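You operate a simulated robot arm through the tools that you are given. There is no shell and no other tool. Be economical: measure what you need, move in short steps, check, and stop when the job is done.

You run a simulated robot arm. Do the job below in one go: nothing can be reset, and whatever is moved stays where it is left.

## Task
Zero the round gauge, drop the 50 former into the worm, test it and shim out the play.
Fine: one shim in slot 2; test again till it reads 0.0.

It is judged by the outcome, as a careful person would: the job done as asked, and still so three seconds after it is handed in. It fails if anything else is knocked over, pushed out of place, dropped, spilled or broken.

## Robot
A 7-joint arm with a two-finger parallel gripper, fixed in place. Base frame: the origin is at the foot of the arm, x ahead of it, y to its left, z up; the work surface is at about z = 0.86. Lengths are in m, angles in degrees, forces in N, time in s.
With the tool pointing down near the work surface it reaches from about 0.24 to 0.68 m from the base axis. Its first joint turns from -66.0 to 66.0 degrees. Payload 2.4 kg.
The tool frame sits at the grasp point between the pads (the TCP): z along the fingers, y along the line on which they close. The tips reach 0.03 m beyond it. Largest opening 0.094 m; finger width 0.028, thickness 0.01; the body of the gripper, 0.05 by 0.096 m, starts 0.055 m behind the TCP.
Orientation is told as [roll, pitch, yaw] about the base's x, y, z axes, in that order, counted from this pose: with the fingers straight down and closing along the base's y, the tool's x points along the base's -x, its y along +y and its z along -z.

## Interface
- The arm moves only by the tool play_rows. Its argument "steps" is a list of rows, each an object of numbers (a shift or turn left out is 0, a gripper value left out holds the last): "x", "y", "z": the shift along the tool's x, y, z in units of 40 mm (1.0 is 40 mm); "rx", "ry", "rz": the turn, a rotation vector about the tool's x, y, z in units of 6 degrees (1.0 is 6 degrees); "grip": the gripper command, from -1 (fully open) to 1 (shut), values between in proportion. In form: [{"x": .., "y": .., "z": .., "rx": .., "ry": .., "rz": .., "grip": ..}, ...]. A call has 1 to 10 rows; each row shifts and turns the commanded pose from where the row before left it, along the tool's axes as they then stand. A call with a number of a shift or a turn outside -1 to 1 is refused whole. Rows are played at 5 a second. More than 0.05 m and 8.6 degrees between two rows, or a gripper value outside its range, and nothing of the call is played. Where a pose cannot be reached the arm comes as near as it can. A force on the tool above 80 N (or 10 N above the force at the start of the call, whichever is more), or a blocked arm, ends the call early, and 0.2 s more pass. The fingers move at their own pace (about 0.153 m/s each) and stop on an object; they squeeze with about 43 N. The grip force told is the motor's: it shows also when the fingers shut on nothing. Time passes only in rows, and 0.2 s behind the last, so rows that do not move let the fingers close. The reply holds the time, the measured pose of the TCP, the force on the tool along the base axes, the opening and the grip force, in the units named above and with some noise, with the torque about the TCP (base axes, N m) and any sound that the robot's microphone picked up, and new pictures: "show" is both (left out), scene, wrist or none.
- Cameras (640 x 400 px; columns grow to the right, rows downward): "scene" is fixed at [0.0238, 0.4654, 1.4408]; the picture's right is [-0.84, -0.54, 0.00], its down [-0.30, 0.46, -0.84] and it looks along [0.45, -0.70, -0.55] (base axes); focal length 357 px, centre (320, 200). "wrist" rides on the gripper at [0.076, 0.014, -0.102] in the tool frame; the picture's right is [-0.18, 0.98, 0.00], its down [-0.75, -0.14, -0.64] and it looks along [-0.63, -0.12, 0.77] (tool axes); focal length 243 px, centre (320, 200).
- pixel_to_xyz(camera, pixels): for up to 12 pixels [column, row] of the newest picture of that camera ("zoom" is the newest enlarged one), the place [x, y, z] in the base frame of the surface seen there, good to about 0.003 m, but the place of the scene camera against the robot may be out by one fixed shift of up to 0.012 m in any direction. No time passes.
- enlarge(camera, box): a new picture of the part [left, top, right, bottom] of that camera's present view, enlarged. No time passes.
- hand_in(): hands the job in; it is judged then, once.

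Go step by step. Measure first, check grasps and placings, and put right what went wrong. The budget is 80 turns and 200 pictures, counting those below and the enlarged ones. Unless the task says otherwise, let go and move clear before handing in, and close with one line.

The tools are called after "Emit:" as name(argument=value, ...) on one line, values as JSON. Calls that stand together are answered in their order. play_rows: Moves the arm, as the interface text tells. Its arguments: {"type":"object","properties":{"steps":{"type":"array"},"show":{"type":"string","enum":["both","scene","wrist","none"]}},"required":["steps"]} The other tools are called the same way: pixel_to_xyz (camera, pixels) gives the place of the surface under pixels of a picture; enlarge (camera, box) takes an enlarged picture of a part of a camera's view; hand_in () hands the job in.

At the start:

```text
time_s: 0.0
tool_pos: [0.3228, -0.133, 1.212]
orientation: [0.0, 0.0, 0.1]
contact_force: [-0.6, -0.8, 0.5]
ft_torque: [0.03, -0.02, 0.04]
grip_width: 0.0939
finger_force: 0.1
```

scene: 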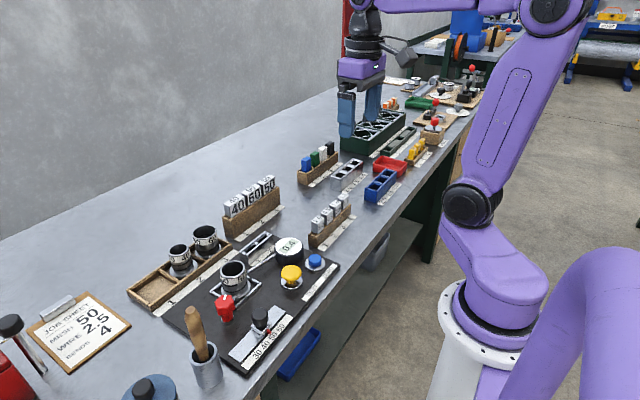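
wrist: 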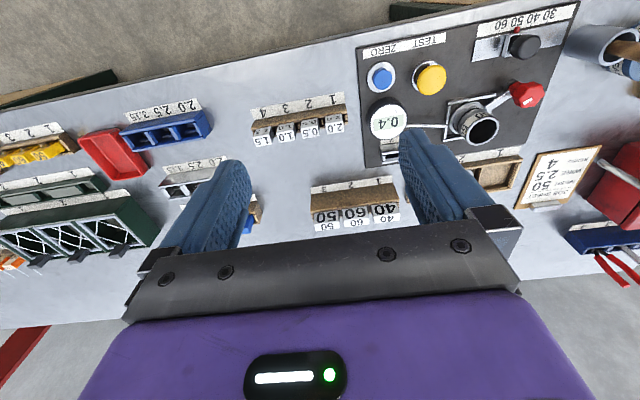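

The scene shows a dark board with the gauge (0.4), blue/yellow buttons, a round sleeve with a red lever and a black-knobbed slider scale; I'll enlarge to read the labels.

Emit:
enlarge(camera="scene", box=[160, 220, 350, 380])

Emit:
enlarge(camera="scene", box=[200, 140, 400, 270])

Emit:
enlarge(camera="wrist", box=[340, 0, 640, 190])

Emit:
enlarge(camera="wrist", box=[240, 80, 440, 240])

```text
2.50 times, centred on (255, 300) of scene
```

zoom: 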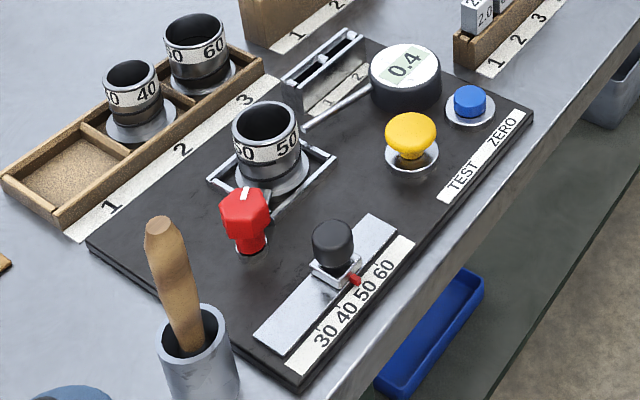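

```text
3.08 times, centred on (300, 205) of scene
```

zoom: 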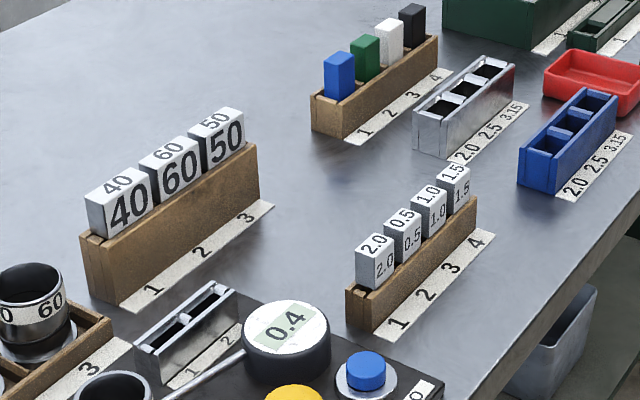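

```text
2.11 times, centred on (490, 95) of wrist
```

zoom: 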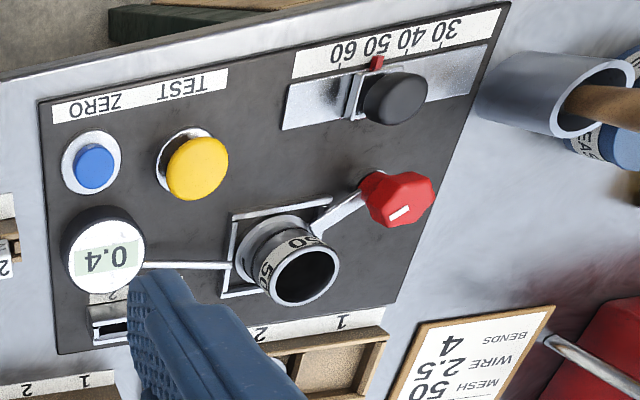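

```text
2.50 times, centred on (340, 160) of wrist
```

zoom: 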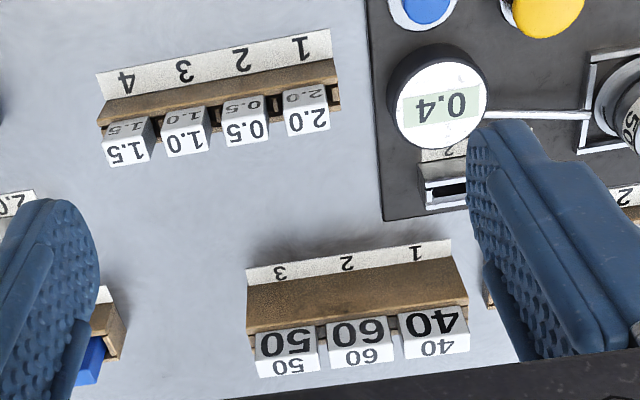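

The gauge reads 0.4, blue=ZERO, yellow=TEST, a 50 worm sits in the fixture and the 50 former block is at rack position 3; shims 2.0/0.5/1.0/1.5 at 1–4. I'll measure these places with both cameras.

Emit:
pixel_to_xyz(camera="wrist", pixels=[[381, 78], [431, 78], [388, 120], [480, 130], [526, 93], [523, 46], [329, 223], [356, 223], [384, 222], [263, 141], [286, 137], [336, 128]])

Emit:
pixel_to_xyz(camera="scene", pixels=[[315, 259], [291, 270], [289, 244], [232, 269], [226, 304], [260, 313], [267, 182], [254, 189], [236, 198], [341, 196], [334, 203], [317, 219]])

Emit:
enlarge(camera="scene", box=[230, 220, 290, 260])

Emit:
enlarge(camera="scene", box=[200, 250, 270, 300])

Emit:
enlarge(camera="scene", box=[330, 60, 520, 180])

```text
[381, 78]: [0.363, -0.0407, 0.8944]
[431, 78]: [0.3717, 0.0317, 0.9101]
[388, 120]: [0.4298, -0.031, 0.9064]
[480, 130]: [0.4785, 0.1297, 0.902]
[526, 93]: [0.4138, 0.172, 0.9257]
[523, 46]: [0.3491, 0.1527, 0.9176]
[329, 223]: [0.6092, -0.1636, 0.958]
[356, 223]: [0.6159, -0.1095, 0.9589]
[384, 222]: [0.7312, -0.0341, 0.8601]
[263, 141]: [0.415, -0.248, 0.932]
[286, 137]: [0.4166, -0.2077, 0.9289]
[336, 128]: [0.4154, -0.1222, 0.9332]
```

```text
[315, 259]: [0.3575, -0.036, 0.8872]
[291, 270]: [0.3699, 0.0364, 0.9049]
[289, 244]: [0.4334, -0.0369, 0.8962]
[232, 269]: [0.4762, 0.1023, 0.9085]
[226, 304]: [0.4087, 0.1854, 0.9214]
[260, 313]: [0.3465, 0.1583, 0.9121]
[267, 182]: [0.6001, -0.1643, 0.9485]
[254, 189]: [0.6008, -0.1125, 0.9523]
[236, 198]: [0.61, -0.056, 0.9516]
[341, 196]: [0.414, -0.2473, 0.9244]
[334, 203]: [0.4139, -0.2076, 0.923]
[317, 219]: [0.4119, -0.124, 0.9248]
```

```text
10.00 times, centred on (260, 240) of scene
```

zoom: 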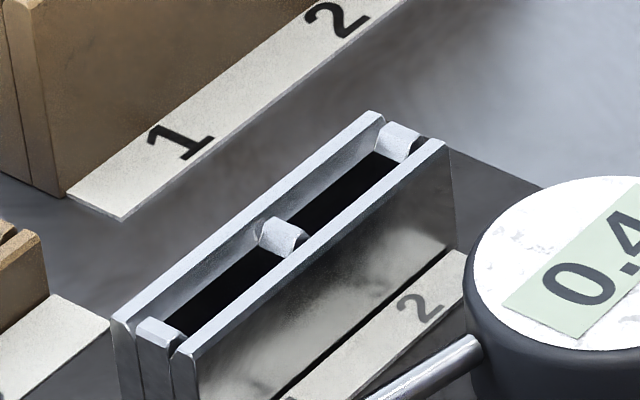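

```text
8.00 times, centred on (235, 275) of scene
```

zoom: 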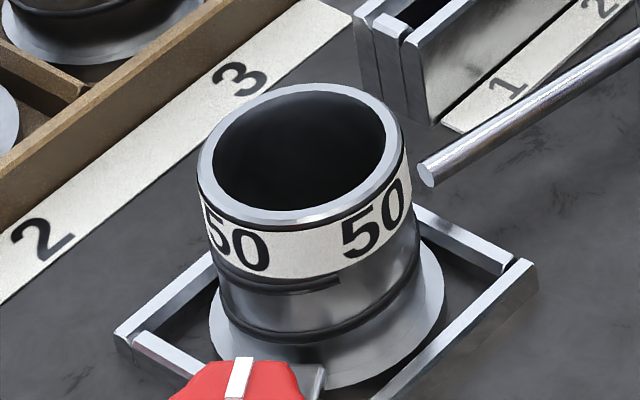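

```text
3.33 times, centred on (425, 120) of scene
```

zoom: 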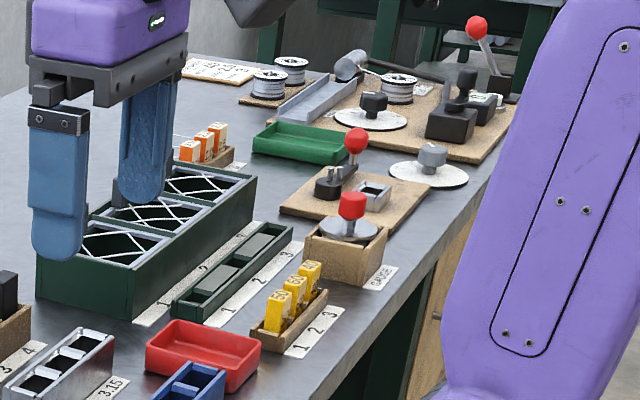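

The blue ZERO button top is about (0.362,-0.040,0.894). I'll shut the fingers and hover above it.

Emit:
play_rows(steps=[{"x": -0.5, "y": 0.8, "grip": 1}, {"x": -0.5, "y": 0.8}, {"y": 0.7, "z": 0.5}, {"z": 1}, {"z": 1}, {"z": 1}, {"z": 1}, {"z": 1}, {"z": 0.5}, {}])

```text
time_s: 2.2
tool_pos: [0.3643, -0.0398, 0.9715]
orientation: [0.0, -0.1, 0.0]
contact_force: [-0.3, 0.3, -0.5]
ft_torque: [-0.06, 0.0, 0.0]
grip_width: 0.0
finger_force: 33.1
```

scene: 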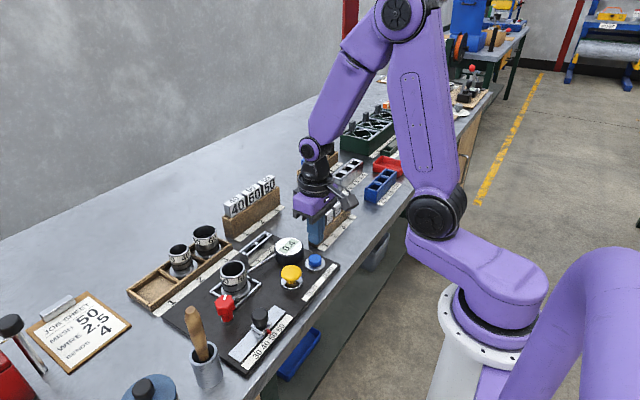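
wrist: 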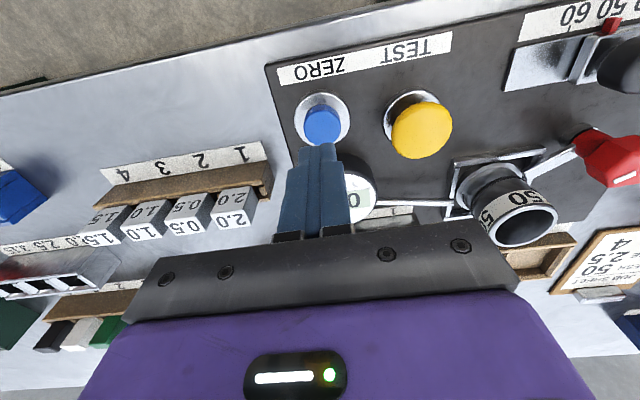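

The finger tips are above and close behind the blue button; I'll re-measure from close by.

Emit:
pixel_to_xyz(camera="wrist", pixels=[[322, 122], [306, 122], [339, 122], [322, 108], [422, 130], [395, 130], [450, 130], [424, 105], [470, 190], [525, 222], [235, 196], [360, 215]])

```text
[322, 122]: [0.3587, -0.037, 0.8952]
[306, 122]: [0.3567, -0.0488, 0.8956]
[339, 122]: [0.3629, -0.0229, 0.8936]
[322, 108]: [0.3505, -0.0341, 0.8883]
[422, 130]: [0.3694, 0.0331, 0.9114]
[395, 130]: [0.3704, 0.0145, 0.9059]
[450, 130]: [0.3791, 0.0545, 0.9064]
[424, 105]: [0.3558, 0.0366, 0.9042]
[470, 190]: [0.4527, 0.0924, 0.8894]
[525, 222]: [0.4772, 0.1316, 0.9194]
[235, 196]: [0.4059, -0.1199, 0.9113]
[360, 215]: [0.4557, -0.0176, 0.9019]
```

Button centre ≈ (0.361,-0.036,0.895). I'll shift slightly and press down in small steps until it gives.

Emit:
play_rows(steps=[{"x": 0.08, "y": 0.1, "z": 0.6}, {"z": 0.5}, {"z": 0.1}, {"z": 0.1}])

```text
time_s: 3.2
tool_pos: [0.3608, -0.0349, 0.919]
orientation: [0.0, 0.0, -0.1]
contact_force: [1.6, -2.2, 4.9]
ft_torque: [-0.07, -0.05, -0.02]
grip_width: 0.0
finger_force: 32.9
heard: click
```

scene: 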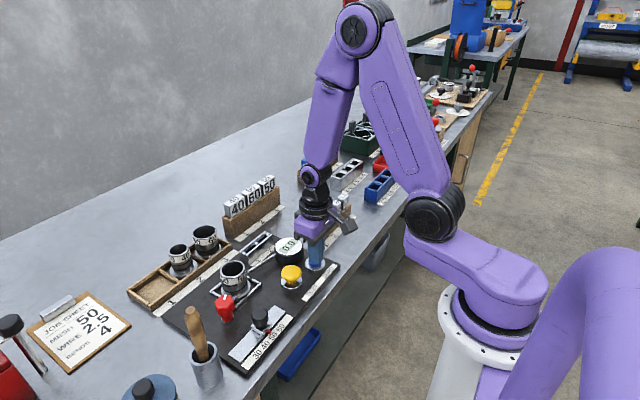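
wrist: 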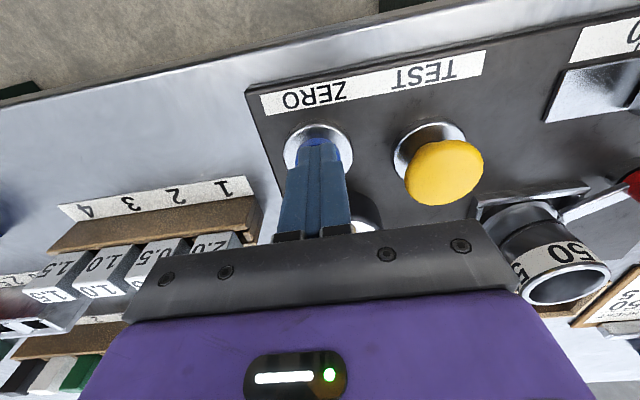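

The gauge now shows 0.0 at (289,246) and a click was heard. I'll lift and go look at the 50 former in the rack.

Emit:
play_rows(steps=[{"z": -1}, {"z": -1}, {"z": -1}, {"z": -1, "x": -0.5}, {"x": -0.8, "y": -0.8}, {"x": -0.8, "y": -0.8, "grip": -0.2}, {"x": -0.8, "y": -0.8}, {"x": -0.8, "y": -0.8}, {}])

Emit:
enlarge(camera="scene", box=[220, 160, 300, 220])

```text
time_s: 5.2
tool_pos: [0.5091, -0.1645, 1.0793]
orientation: [0.0, 0.0, -0.1]
contact_force: [0.2, -0.3, 0.0]
ft_torque: [-0.01, -0.02, 0.01]
grip_width: 0.0566
finger_force: 0.0
```

scene: 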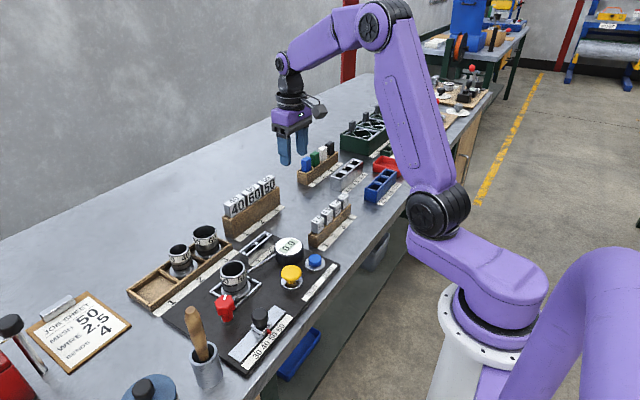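
wrist: 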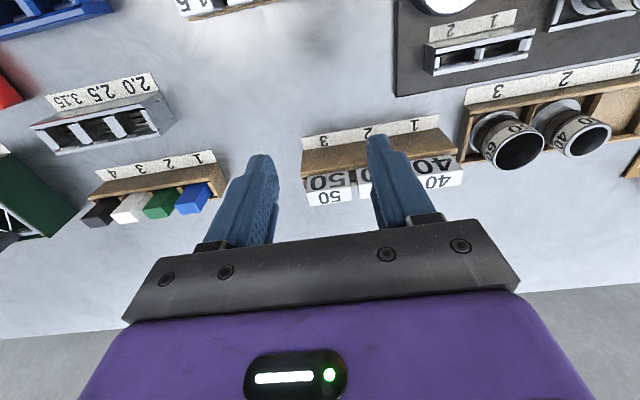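

```text
6.67 times, centred on (260, 190) of scene
```

zoom: 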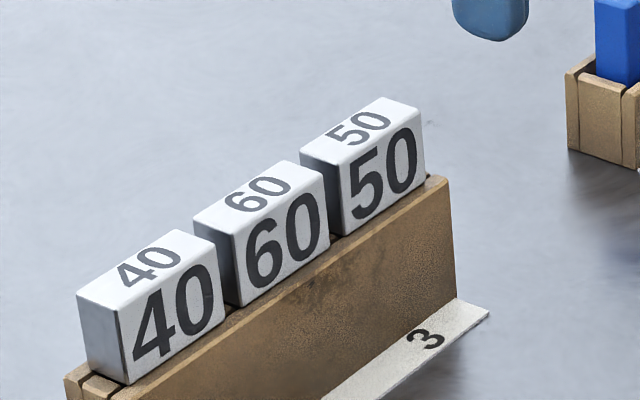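

The 50 block is fully visible; I'll measure its faces and the rack edges.

Emit:
pixel_to_xyz(camera="wrist", pixels=[[310, 193], [352, 188], [312, 203], [354, 198], [330, 181], [306, 181], [350, 177], [310, 165], [330, 197]])

Emit:
pixel_to_xyz(camera="zoom", pixels=[[382, 100], [420, 108], [303, 154], [342, 165], [424, 172], [345, 232], [440, 180], [362, 130], [385, 180], [205, 240], [302, 200]])

```text
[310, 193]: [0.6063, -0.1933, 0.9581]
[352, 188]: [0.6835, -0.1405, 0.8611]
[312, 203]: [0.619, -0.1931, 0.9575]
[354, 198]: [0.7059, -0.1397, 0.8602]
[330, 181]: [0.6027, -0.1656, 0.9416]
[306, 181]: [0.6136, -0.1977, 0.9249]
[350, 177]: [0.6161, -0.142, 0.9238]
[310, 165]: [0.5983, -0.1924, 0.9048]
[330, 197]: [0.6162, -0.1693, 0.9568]
```

```text
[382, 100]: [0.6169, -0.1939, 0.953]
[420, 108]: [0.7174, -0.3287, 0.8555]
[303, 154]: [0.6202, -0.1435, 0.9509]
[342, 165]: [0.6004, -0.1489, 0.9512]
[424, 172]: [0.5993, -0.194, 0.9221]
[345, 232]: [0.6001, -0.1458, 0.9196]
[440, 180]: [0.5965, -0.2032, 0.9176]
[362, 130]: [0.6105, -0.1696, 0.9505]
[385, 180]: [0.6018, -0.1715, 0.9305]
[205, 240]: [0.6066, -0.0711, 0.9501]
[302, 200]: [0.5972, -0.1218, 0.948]
```

Block: x≈0.603–0.622, y≈-0.194…-0.145, top 0.958, rack top 0.925. I'll turn the gripper 90° to close across its thickness.

Emit:
play_rows(steps=[{"rz": 1, "grip": -0.2}, {"rz": 1}, {"rz": 1}, {"rz": 1}, {"rz": 1}, {"rz": 1}, {"rz": 1}, {"rz": 1}, {"rz": 1}, {"rz": 1}], show="none")

Emit:
play_rows(steps=[{"rz": 1}, {"rz": 1}, {"rz": 1}, {"rz": 1}, {"rz": 1}, {"y": 0.8}, {"y": 0.8}, {"y": 0.95}, {}])

```text
time_s: 7.4
tool_pos: [0.5094, -0.1655, 1.0798]
orientation: [0.1, 0.0, -60.1]
contact_force: [-0.6, 0.1, 0.4]
ft_torque: [-0.04, 0.0, 0.01]
grip_width: 0.0564
finger_force: 0.2
```

```text
time_s: 9.4
tool_pos: [0.6087, -0.1654, 1.0811]
orientation: [0.0, -0.1, -89.9]
contact_force: [0.7, -0.5, 1.0]
ft_torque: [-0.01, 0.0, -0.01]
grip_width: 0.0565
finger_force: 0.1
```

scene: 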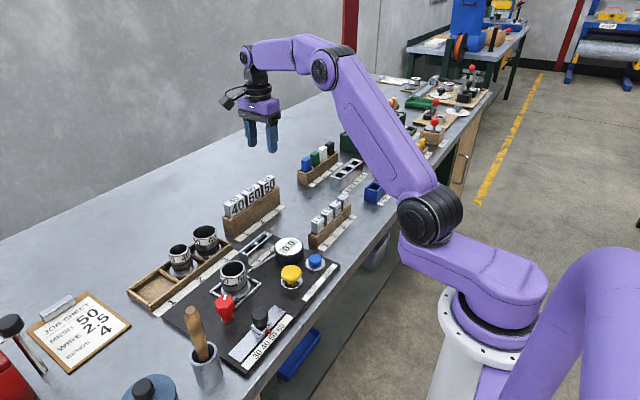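
wrist: 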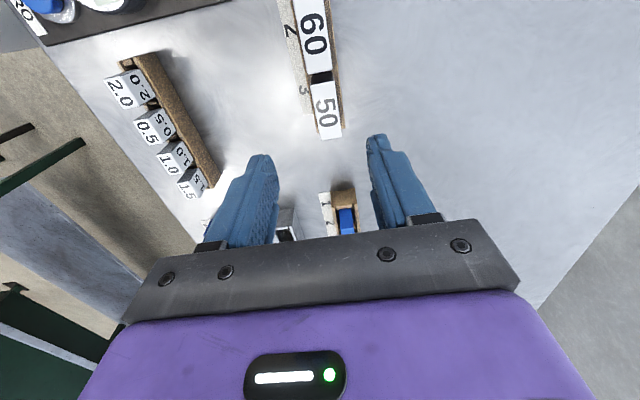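

The fingers now close along base x. I'll measure the 50 block again from here.

Emit:
pixel_to_xyz(camera="wrist", pixels=[[317, 87], [336, 84], [321, 136], [341, 133], [326, 110], [329, 137], [322, 85]])

Emit:
enlarge(camera="wrist", box=[270, 50, 380, 160])

```text
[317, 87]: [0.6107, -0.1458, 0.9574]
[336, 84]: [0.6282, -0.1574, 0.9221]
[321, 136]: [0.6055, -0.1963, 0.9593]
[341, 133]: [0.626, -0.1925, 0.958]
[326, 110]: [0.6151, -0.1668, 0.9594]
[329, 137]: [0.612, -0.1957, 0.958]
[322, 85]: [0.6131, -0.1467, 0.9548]
```

```text
3.64 times, centred on (325, 105) of wrist
```

zoom: 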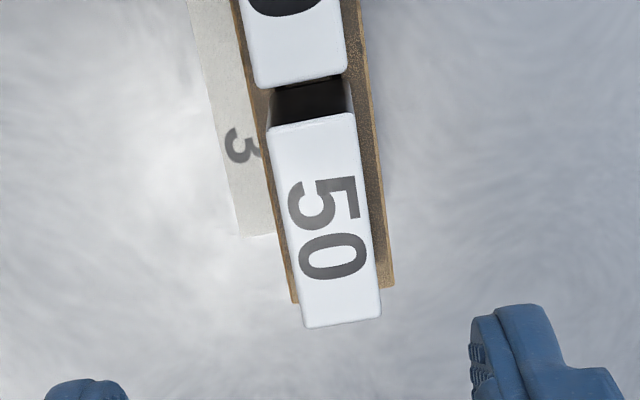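

I'll refine the x centre with the enlarged picture.

Emit:
pixel_to_xyz(camera="zoom", pixels=[[305, 318], [373, 308], [295, 260], [362, 250], [285, 200], [355, 190], [278, 140], [345, 125], [388, 270], [285, 270]])

```text
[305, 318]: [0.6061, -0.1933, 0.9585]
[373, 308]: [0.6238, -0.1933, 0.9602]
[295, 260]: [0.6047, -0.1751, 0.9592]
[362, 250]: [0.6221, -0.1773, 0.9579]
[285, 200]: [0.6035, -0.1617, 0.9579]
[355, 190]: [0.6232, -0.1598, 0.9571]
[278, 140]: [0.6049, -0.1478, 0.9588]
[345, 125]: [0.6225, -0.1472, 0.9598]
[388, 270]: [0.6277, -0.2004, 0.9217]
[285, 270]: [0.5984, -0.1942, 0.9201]
```

Block centre (0.614,-0.170). I'll descend astride it and close.

Emit:
play_rows(steps=[{"x": -0.12, "y": 0.13, "grip": -0.2}, {"z": 1}, {"z": 1}, {"z": 1}, {"z": 0.05}, {}, {"grip": 1}, {"grip": 1}, {"grip": 1}])

```text
time_s: 11.4
tool_pos: [0.6153, -0.169, 0.958]
orientation: [0.1, -0.1, -90.0]
contact_force: [-0.2, 0.1, 0.7]
ft_torque: [0.04, 0.01, -0.03]
grip_width: 0.0258
finger_force: 43.1
```

scene: 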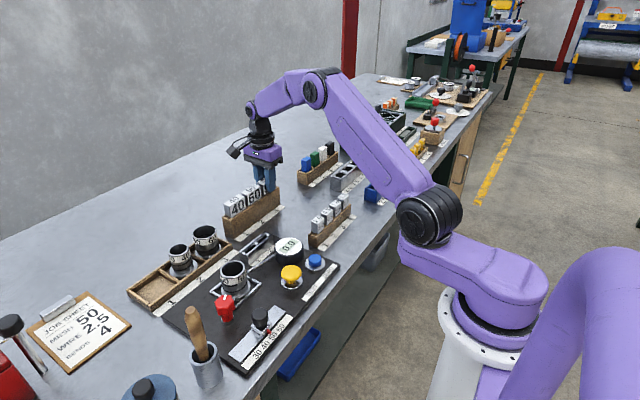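
wrist: 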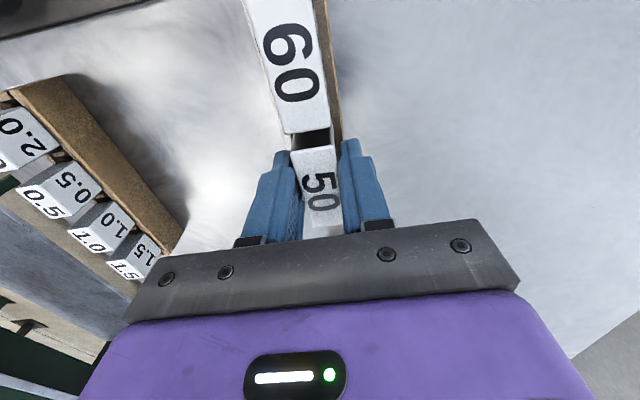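

The grip stopped at 25.8 mm on the block, 43 N. I'll lift straight up and check.

Emit:
play_rows(steps=[{"z": -0.5, "grip": 1}, {"z": -0.7}, {"z": -0.8}, {"z": -1}, {"z": -1}, {}])

Emit:
enlarge(camera="scene", box=[210, 100, 310, 220])

```text
time_s: 12.8
tool_pos: [0.6111, -0.1716, 1.1194]
orientation: [0.0, 0.1, -90.0]
contact_force: [-0.1, -0.2, -2.3]
ft_torque: [0.02, 0.0, 0.0]
grip_width: 0.026
finger_force: 43.2
```

scene: 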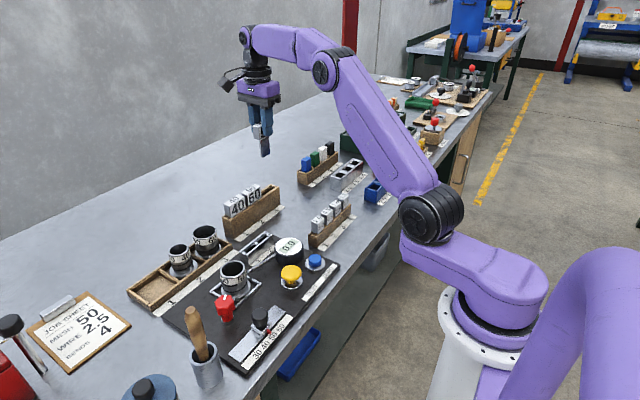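
wrist: 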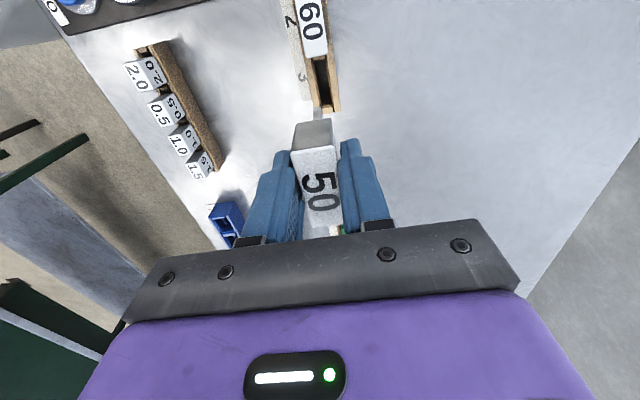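

```text
3.33 times, centred on (260, 160) of scene
```

zoom: 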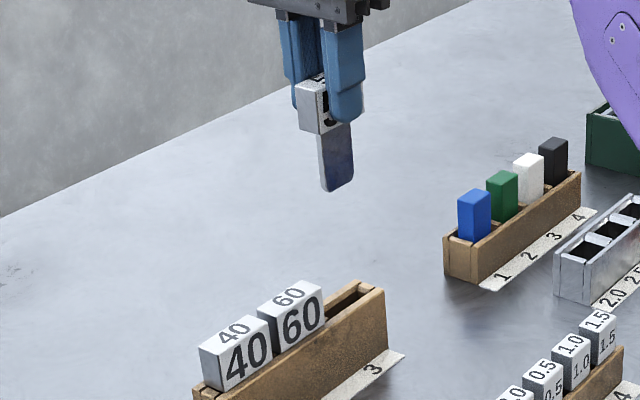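

The former is held: a headed handle with a thinner blade beneath. I'll carry it high past the worm so that the wrist camera can see the bore.

Emit:
pixel_to_xyz(camera="zoom", pixels=[[338, 186], [325, 188], [318, 130], [352, 180], [350, 125], [300, 90]])

Emit:
play_rows(steps=[{"x": 0.9, "y": -0.4, "grip": 1}, {"x": 0.9, "y": -0.5}, {"x": 1, "y": -0.5}, {"x": 1, "y": -0.5}, {"x": 1, "y": -0.5}, {"x": 1, "y": -0.5}, {"x": 1, "y": -0.4}, {"x": 1}, {"x": 1}, {}])

```text
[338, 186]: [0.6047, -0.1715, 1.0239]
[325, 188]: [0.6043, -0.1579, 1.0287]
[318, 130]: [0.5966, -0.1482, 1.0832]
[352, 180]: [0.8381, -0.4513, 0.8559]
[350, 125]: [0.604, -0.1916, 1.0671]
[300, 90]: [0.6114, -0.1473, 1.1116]
```

```text
time_s: 15.0
tool_pos: [0.48, 0.1838, 1.1194]
orientation: [0.0, 0.0, -90.0]
contact_force: [0.0, 0.1, -2.1]
ft_torque: [-0.01, 0.05, 0.02]
grip_width: 0.0259
finger_force: 43.1
```

scene: 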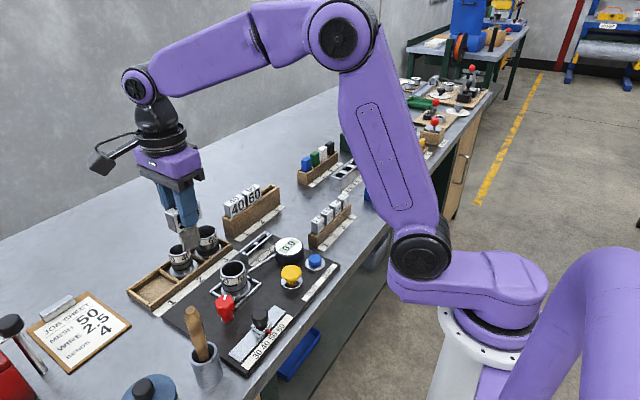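
wrist: 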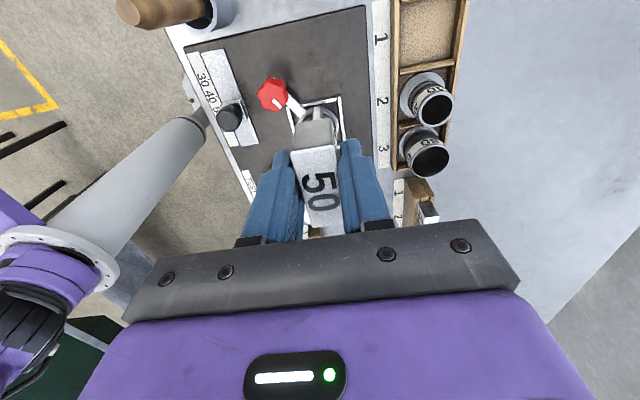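

The former hides the worm; I'll sidestep +x so that the bore can be seen, and measure it also in the scene picture.

Emit:
play_rows(steps=[{"y": 0.9, "grip": 1}, {"y": 0.9}, {}], show="wrist")

Emit:
enlarge(camera="wrist", box=[180, 60, 320, 180])

Emit:
enlarge(camera="scene", box=[205, 250, 265, 300])

```text
time_s: 15.8
tool_pos: [0.5547, 0.1835, 1.1213]
orientation: [0.0, 0.0, -90.0]
contact_force: [-0.2, 0.5, -1.6]
ft_torque: [0.01, 0.01, -0.01]
grip_width: 0.0256
finger_force: 42.5
```

wrist: 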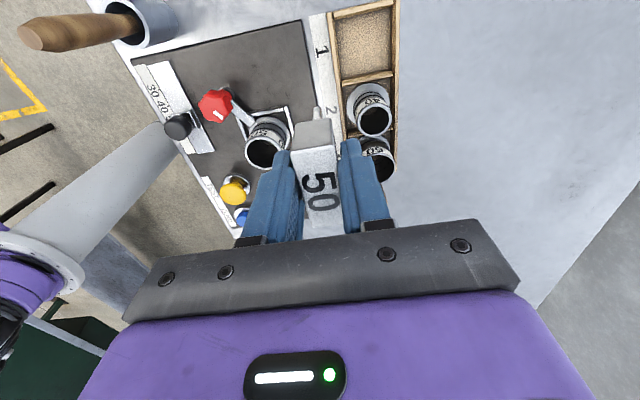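

```text
3.33 times, centred on (250, 120) of wrist
```

zoom: 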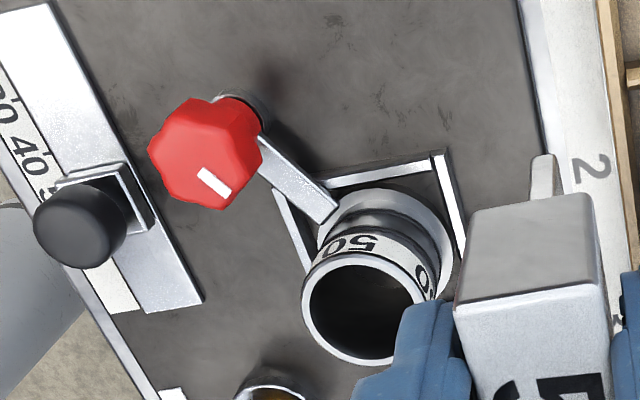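

```text
8.00 times, centred on (235, 275) of scene
```

zoom: 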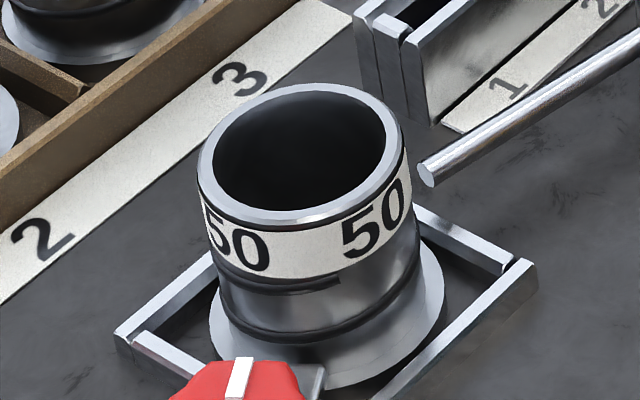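

The bore is now visible at about (263,152) in the wrist picture. I'll measure rim points in both views.

Emit:
pixel_to_xyz(camera="wrist", pixels=[[245.8, 151.5], [263.5, 137.5], [262.6, 167.5], [280.5, 149], [250, 142], [276, 140], [251, 162]])

Emit:
pixel_to_xyz(camera="zoom", pixels=[[205, 150], [400, 145], [305, 90], [295, 222], [235, 105], [375, 105], [225, 200], [370, 200], [300, 150], [428, 175]])

```text
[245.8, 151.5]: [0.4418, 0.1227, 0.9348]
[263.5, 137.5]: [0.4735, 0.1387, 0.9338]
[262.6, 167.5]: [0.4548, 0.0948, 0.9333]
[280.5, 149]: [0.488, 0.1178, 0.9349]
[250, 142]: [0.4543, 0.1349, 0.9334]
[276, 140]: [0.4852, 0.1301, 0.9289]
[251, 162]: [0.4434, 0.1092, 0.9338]
```

```text
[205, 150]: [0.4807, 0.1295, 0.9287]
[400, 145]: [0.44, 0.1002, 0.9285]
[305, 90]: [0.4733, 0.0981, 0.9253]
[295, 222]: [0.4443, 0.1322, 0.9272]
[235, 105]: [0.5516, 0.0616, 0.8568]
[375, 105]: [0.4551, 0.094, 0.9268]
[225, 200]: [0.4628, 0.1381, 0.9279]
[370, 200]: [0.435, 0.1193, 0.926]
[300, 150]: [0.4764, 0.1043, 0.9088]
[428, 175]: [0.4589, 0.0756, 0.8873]
```

Bore centre ≈ (0.4645,0.116), rim z≈0.934. Now I need the blade's offset from the TCP, so I'll enlarge the scene view of the held former.

Emit:
play_rows(steps=[{"y": -0.9, "grip": 1}, {"y": -0.9}, {}], show="scene")

Emit:
enlarge(camera="scene", box=[150, 185, 230, 265])

```text
time_s: 16.6
tool_pos: [0.4819, 0.1833, 1.1183]
orientation: [0.1, 0.0, -90.0]
contact_force: [-0.4, -0.4, -2.1]
ft_torque: [0.03, 0.03, -0.02]
grip_width: 0.0258
finger_force: 43.0
```

scene: 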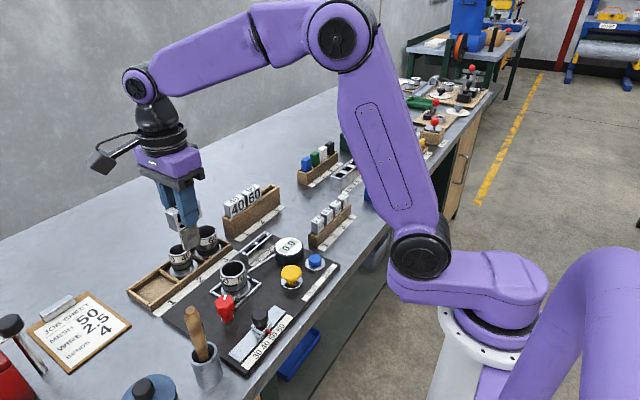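

```text
5.00 times, centred on (190, 225) of scene
```

zoom: 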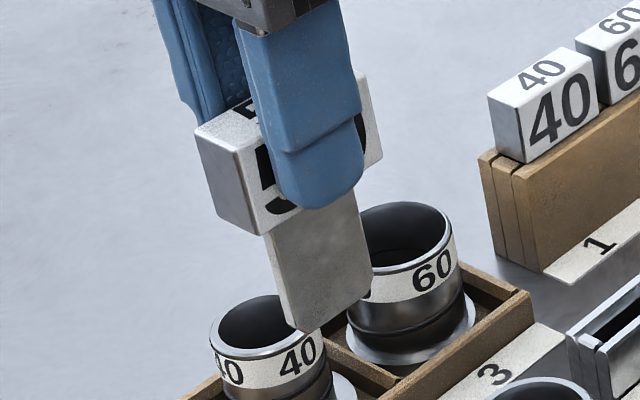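

Emit:
pixel_to_xyz(camera="zoom", pixels=[[305, 328], [368, 292], [270, 245], [352, 195], [288, 320], [262, 233], [380, 155], [252, 230], [318, 290], [275, 270], [198, 135], [228, 118]])

```text
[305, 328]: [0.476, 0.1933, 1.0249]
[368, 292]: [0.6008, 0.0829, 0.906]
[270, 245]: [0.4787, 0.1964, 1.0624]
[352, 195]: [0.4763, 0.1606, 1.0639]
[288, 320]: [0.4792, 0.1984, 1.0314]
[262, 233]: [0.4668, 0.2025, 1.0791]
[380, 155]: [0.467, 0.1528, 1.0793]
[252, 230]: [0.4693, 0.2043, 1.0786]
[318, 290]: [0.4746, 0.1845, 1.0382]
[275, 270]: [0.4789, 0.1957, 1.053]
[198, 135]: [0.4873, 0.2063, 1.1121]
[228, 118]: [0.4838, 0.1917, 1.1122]
```

Blade is ~37 mm wide, its bottom ~86 mm under the TCP. I'll go over the bore at about (0.4625,0.118) with the blade just above the rim and compare.

Emit:
play_rows(steps=[{"x": -0.8, "y": -0.24, "grip": 1}, {"x": -0.83, "y": -0.24}, {"z": 0.7}, {"z": 0.7}, {"z": 0.75}, {}])

Emit:
enlarge(camera="scene", box=[200, 230, 270, 290])

Emit:
enlarge(camera="wrist", box=[250, 60, 390, 180])

```text
time_s: 18.0
tool_pos: [0.4626, 0.119, 1.033]
orientation: [0.0, 0.0, -90.0]
contact_force: [-0.8, -0.4, -2.5]
ft_torque: [0.02, 0.02, 0.03]
grip_width: 0.0259
finger_force: 43.4
```

scene: 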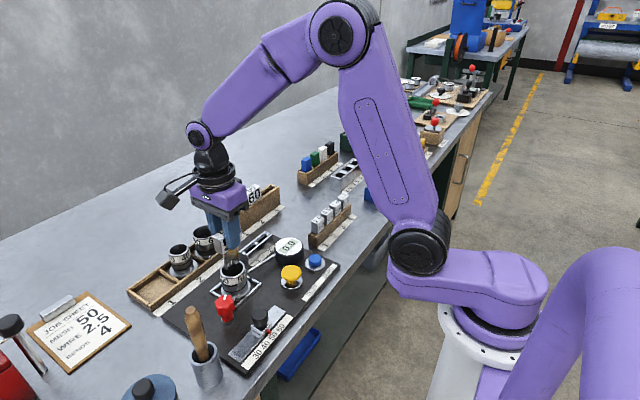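
wrist: 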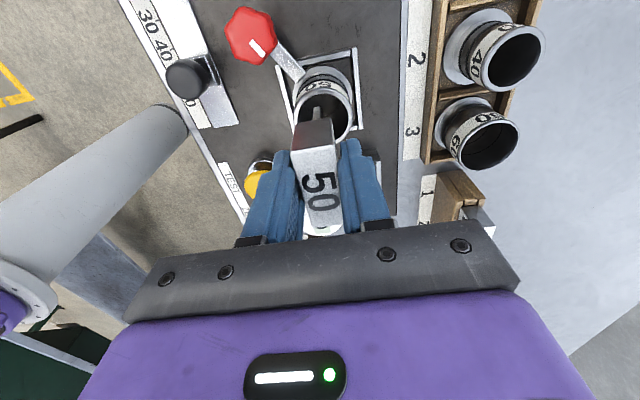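

```text
6.67 times, centred on (235, 260) of scene
```

zoom: 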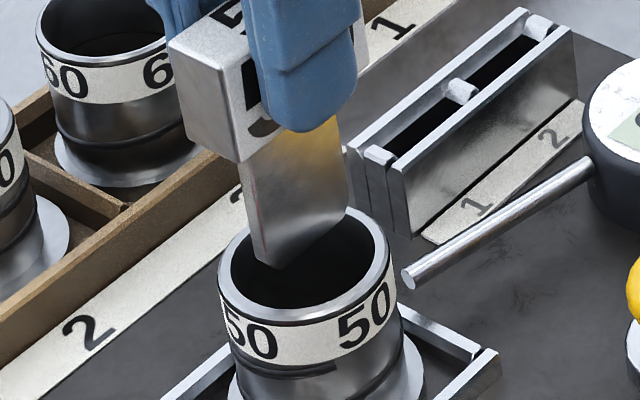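

```text
3.33 times, centred on (320, 120) of wrist
```

zoom: 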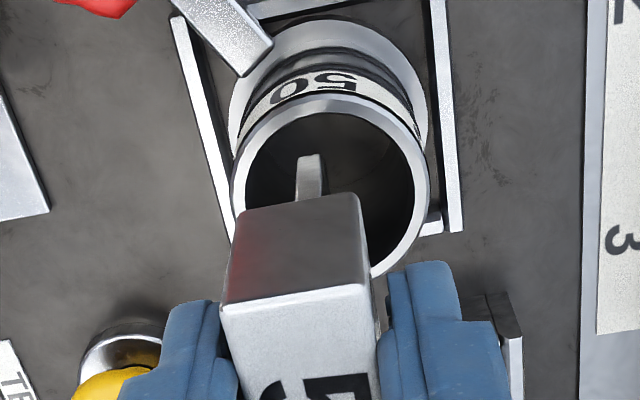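

Blade looks nearly over the bore. I'll measure the blade's lower end and the rim in both views for the remaining offset.

Emit:
pixel_to_xyz(camera="zoom", pixels=[[298, 160], [323, 160], [310, 157], [237, 190], [423, 190], [330, 100], [243, 150], [410, 150], [400, 240], [295, 195], [326, 190]])

Emit:
enlarge(camera="scene", box=[215, 240, 255, 280])

```text
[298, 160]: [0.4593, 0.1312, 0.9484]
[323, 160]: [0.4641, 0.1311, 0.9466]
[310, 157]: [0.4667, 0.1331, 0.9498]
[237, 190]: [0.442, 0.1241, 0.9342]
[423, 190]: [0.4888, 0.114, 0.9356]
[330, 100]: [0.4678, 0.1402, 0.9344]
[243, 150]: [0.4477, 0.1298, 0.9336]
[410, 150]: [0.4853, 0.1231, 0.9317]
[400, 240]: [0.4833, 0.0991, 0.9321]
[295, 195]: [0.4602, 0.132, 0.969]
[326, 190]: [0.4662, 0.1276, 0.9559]
```

```text
10.00 times, centred on (235, 260) of scene
```

zoom: 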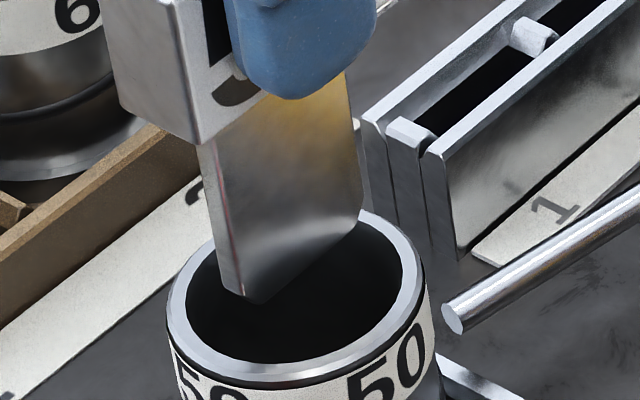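

Blade centre is about 3 mm short in x and 1 mm in y; clearance ~3 mm. I'll correct and lower it partway.

Emit:
play_rows(steps=[{"x": 0.03, "y": 0.065, "grip": 1}, {"z": 0.25}, {"z": 0.25}, {"z": 0.25}, {}])

Emit:
enlarge(camera="scene", box=[215, 240, 255, 280])

```text
time_s: 19.2
tool_pos: [0.4664, 0.1184, 1.0031]
orientation: [0.0, 0.0, -90.0]
contact_force: [0.8, 0.0, -1.6]
ft_torque: [0.01, 0.02, 0.03]
grip_width: 0.0261
finger_force: 43.0
```

scene: 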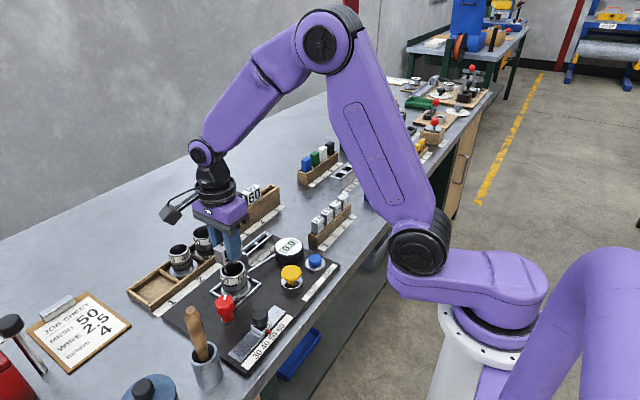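
wrist: 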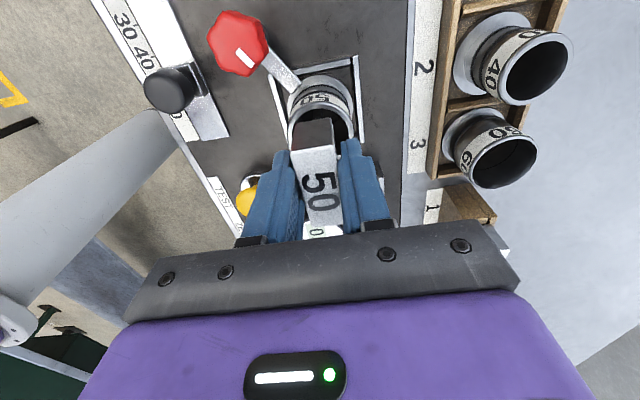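

```text
10.00 times, centred on (235, 260) of scene
```

zoom: 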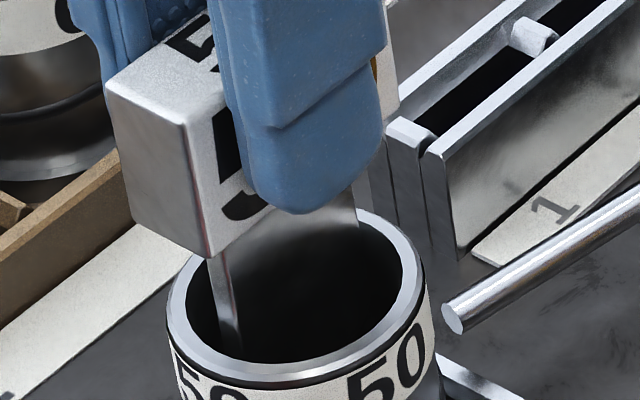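

The blade is inside the bore with no contact force. I'll lower further in small steps until it seats.

Emit:
play_rows(steps=[{"z": 0.25, "grip": 1}, {"z": 0.25}, {"z": 0.15}, {"z": 0.1}, {}])

Emit:
enlarge(camera="scene", box=[210, 240, 260, 290])

```text
time_s: 20.4
tool_pos: [0.4662, 0.1189, 0.9722]
orientation: [0.0, 0.0, -89.9]
contact_force: [0.4, -0.1, -1.7]
ft_torque: [0.05, -0.01, 0.04]
grip_width: 0.0261
finger_force: 43.0
```

scene: 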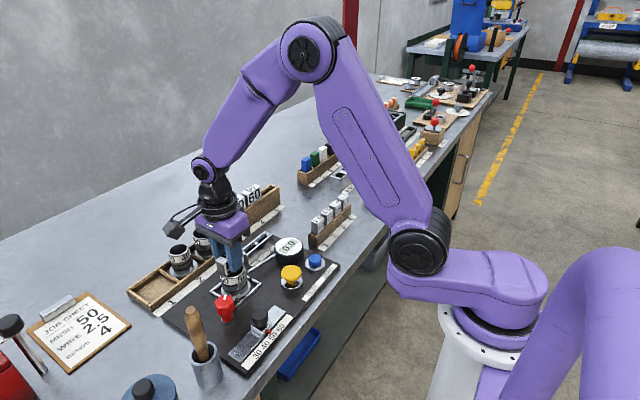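
wrist: 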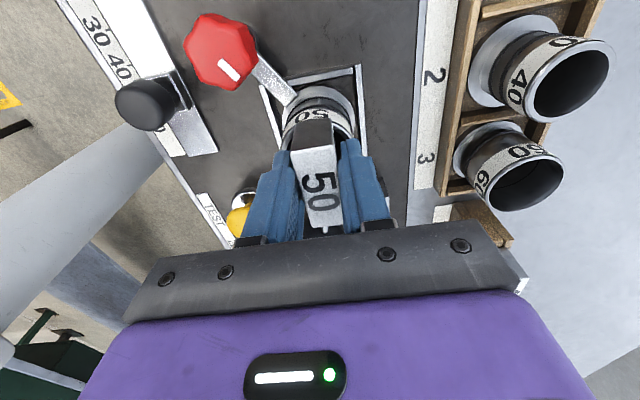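

```text
8.00 times, centred on (235, 265) of scene
```

zoom: 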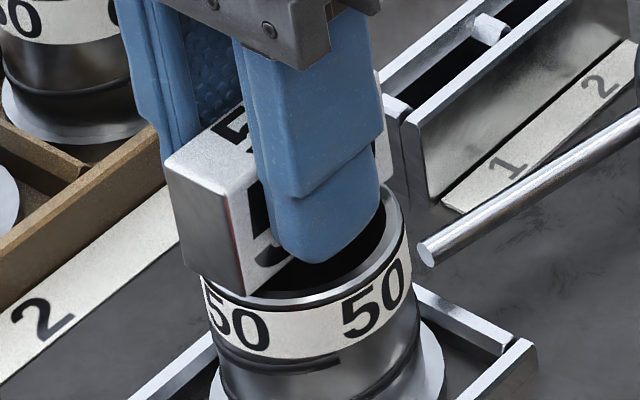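

The head is a few mm above the rim; lowering by 1–2 mm steps to contact.

Emit:
play_rows(steps=[{"z": 0.05, "grip": 1}, {"z": 0.05}, {"z": 0.04}, {}], show="none")

Emit:
enlarge(camera="scene", box=[210, 240, 260, 290])

```text
time_s: 21.4
tool_pos: [0.4675, 0.1183, 0.9685]
orientation: [0.3, 0.1, -90.1]
contact_force: [-5.1, -1.3, 32.9]
ft_torque: [0.03, -0.02, -0.01]
grip_width: 0.0257
finger_force: 42.9
```

```text
8.00 times, centred on (235, 265) of scene
```

zoom: 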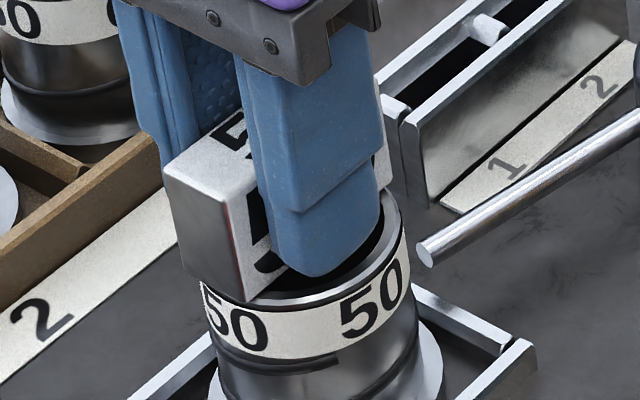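

Seated with 33 N on the rim. I'll relieve the push, open, and lift off.

Emit:
play_rows(steps=[{"z": -0.06, "grip": 1}, {"grip": -0.1}, {"grip": -0.1}, {"z": -0.5}, {"z": -1}, {"z": -1}, {"z": -1}, {}])

Emit:
enlarge(camera="scene", box=[210, 230, 270, 290])

```text
time_s: 23.2
tool_pos: [0.4619, 0.1192, 1.1111]
orientation: [-0.1, 0.0, -90.0]
contact_force: [-0.4, 0.1, 0.5]
ft_torque: [-0.06, -0.01, -0.02]
grip_width: 0.0516
finger_force: 0.2
```

scene: 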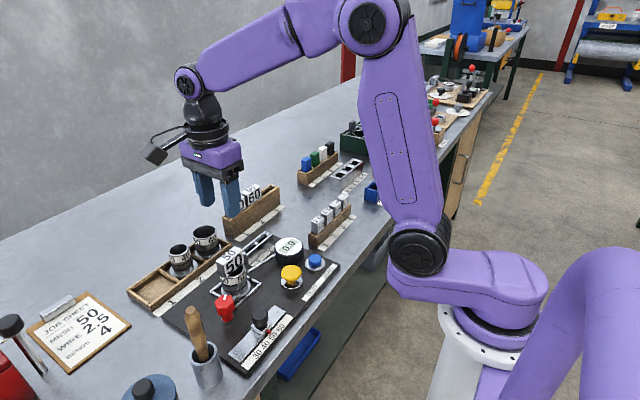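
wrist: 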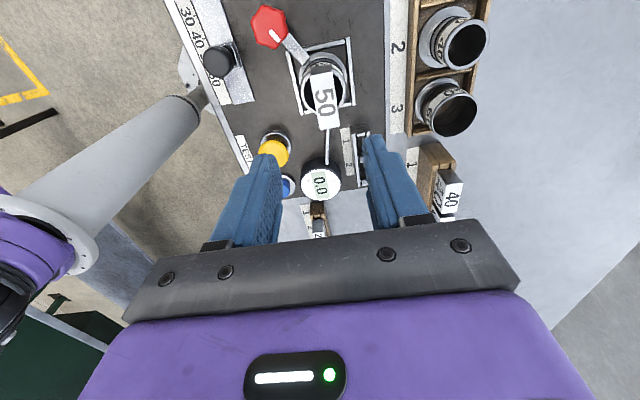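

```text
6.67 times, centred on (240, 260) of scene
```

zoom: 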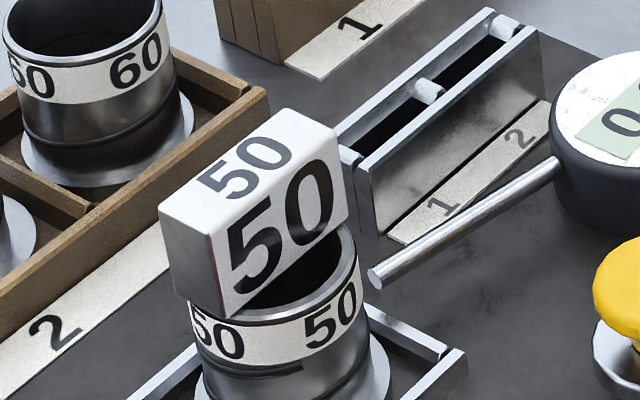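

The former sits squarely in the worm. Now I'll close the fingers and go above the yellow TEST button at about (0.371,0.035,0.911).

Emit:
play_rows(steps=[{"x": -0.7, "y": -0.77, "grip": 1}, {"x": -0.7, "y": -0.77}, {"x": -0.7, "y": -0.74}, {"z": 1}, {"z": 1}, {"z": 0.7}, {}])

```text
time_s: 24.8
tool_pos: [0.3765, 0.0339, 0.9998]
orientation: [0.0, 0.0, -90.0]
contact_force: [0.4, -0.2, -0.7]
ft_torque: [-0.01, 0.01, 0.0]
grip_width: 0.0001
finger_force: 32.7
```

scene: 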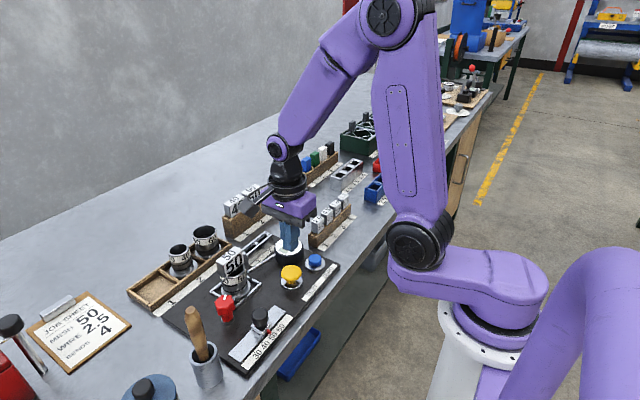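
wrist: 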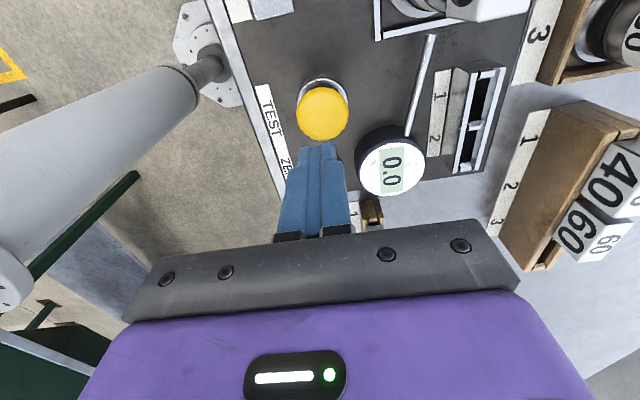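

Fingers shut above the yellow button. I'll measure the button and, while visible, the shim slots.

Emit:
pixel_to_xyz(camera="wrist", pixels=[[323, 112], [300, 112], [346, 112], [323, 92], [485, 70], [472, 126], [463, 170], [455, 165], [500, 70], [478, 172]])

Emit:
enlarge(camera="wrist", box=[410, 50, 530, 190])

```text
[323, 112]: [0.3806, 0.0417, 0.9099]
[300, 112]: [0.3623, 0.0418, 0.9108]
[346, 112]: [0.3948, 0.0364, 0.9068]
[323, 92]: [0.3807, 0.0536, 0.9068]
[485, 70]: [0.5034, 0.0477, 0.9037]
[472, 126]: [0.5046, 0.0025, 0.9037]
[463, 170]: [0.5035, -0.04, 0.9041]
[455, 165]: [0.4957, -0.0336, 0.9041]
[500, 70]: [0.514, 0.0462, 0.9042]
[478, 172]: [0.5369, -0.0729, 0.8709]
```

```text
2.86 times, centred on (470, 120) of wrist
```

zoom: 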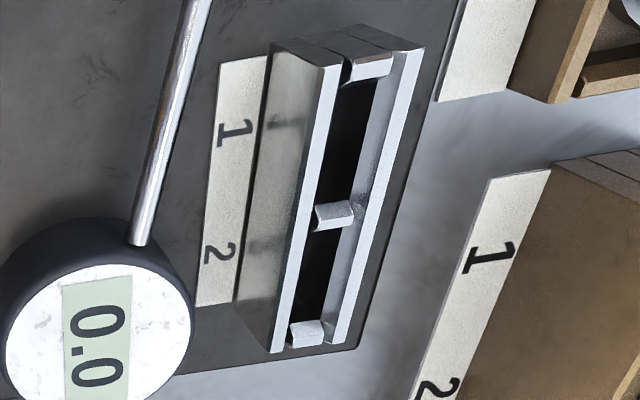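

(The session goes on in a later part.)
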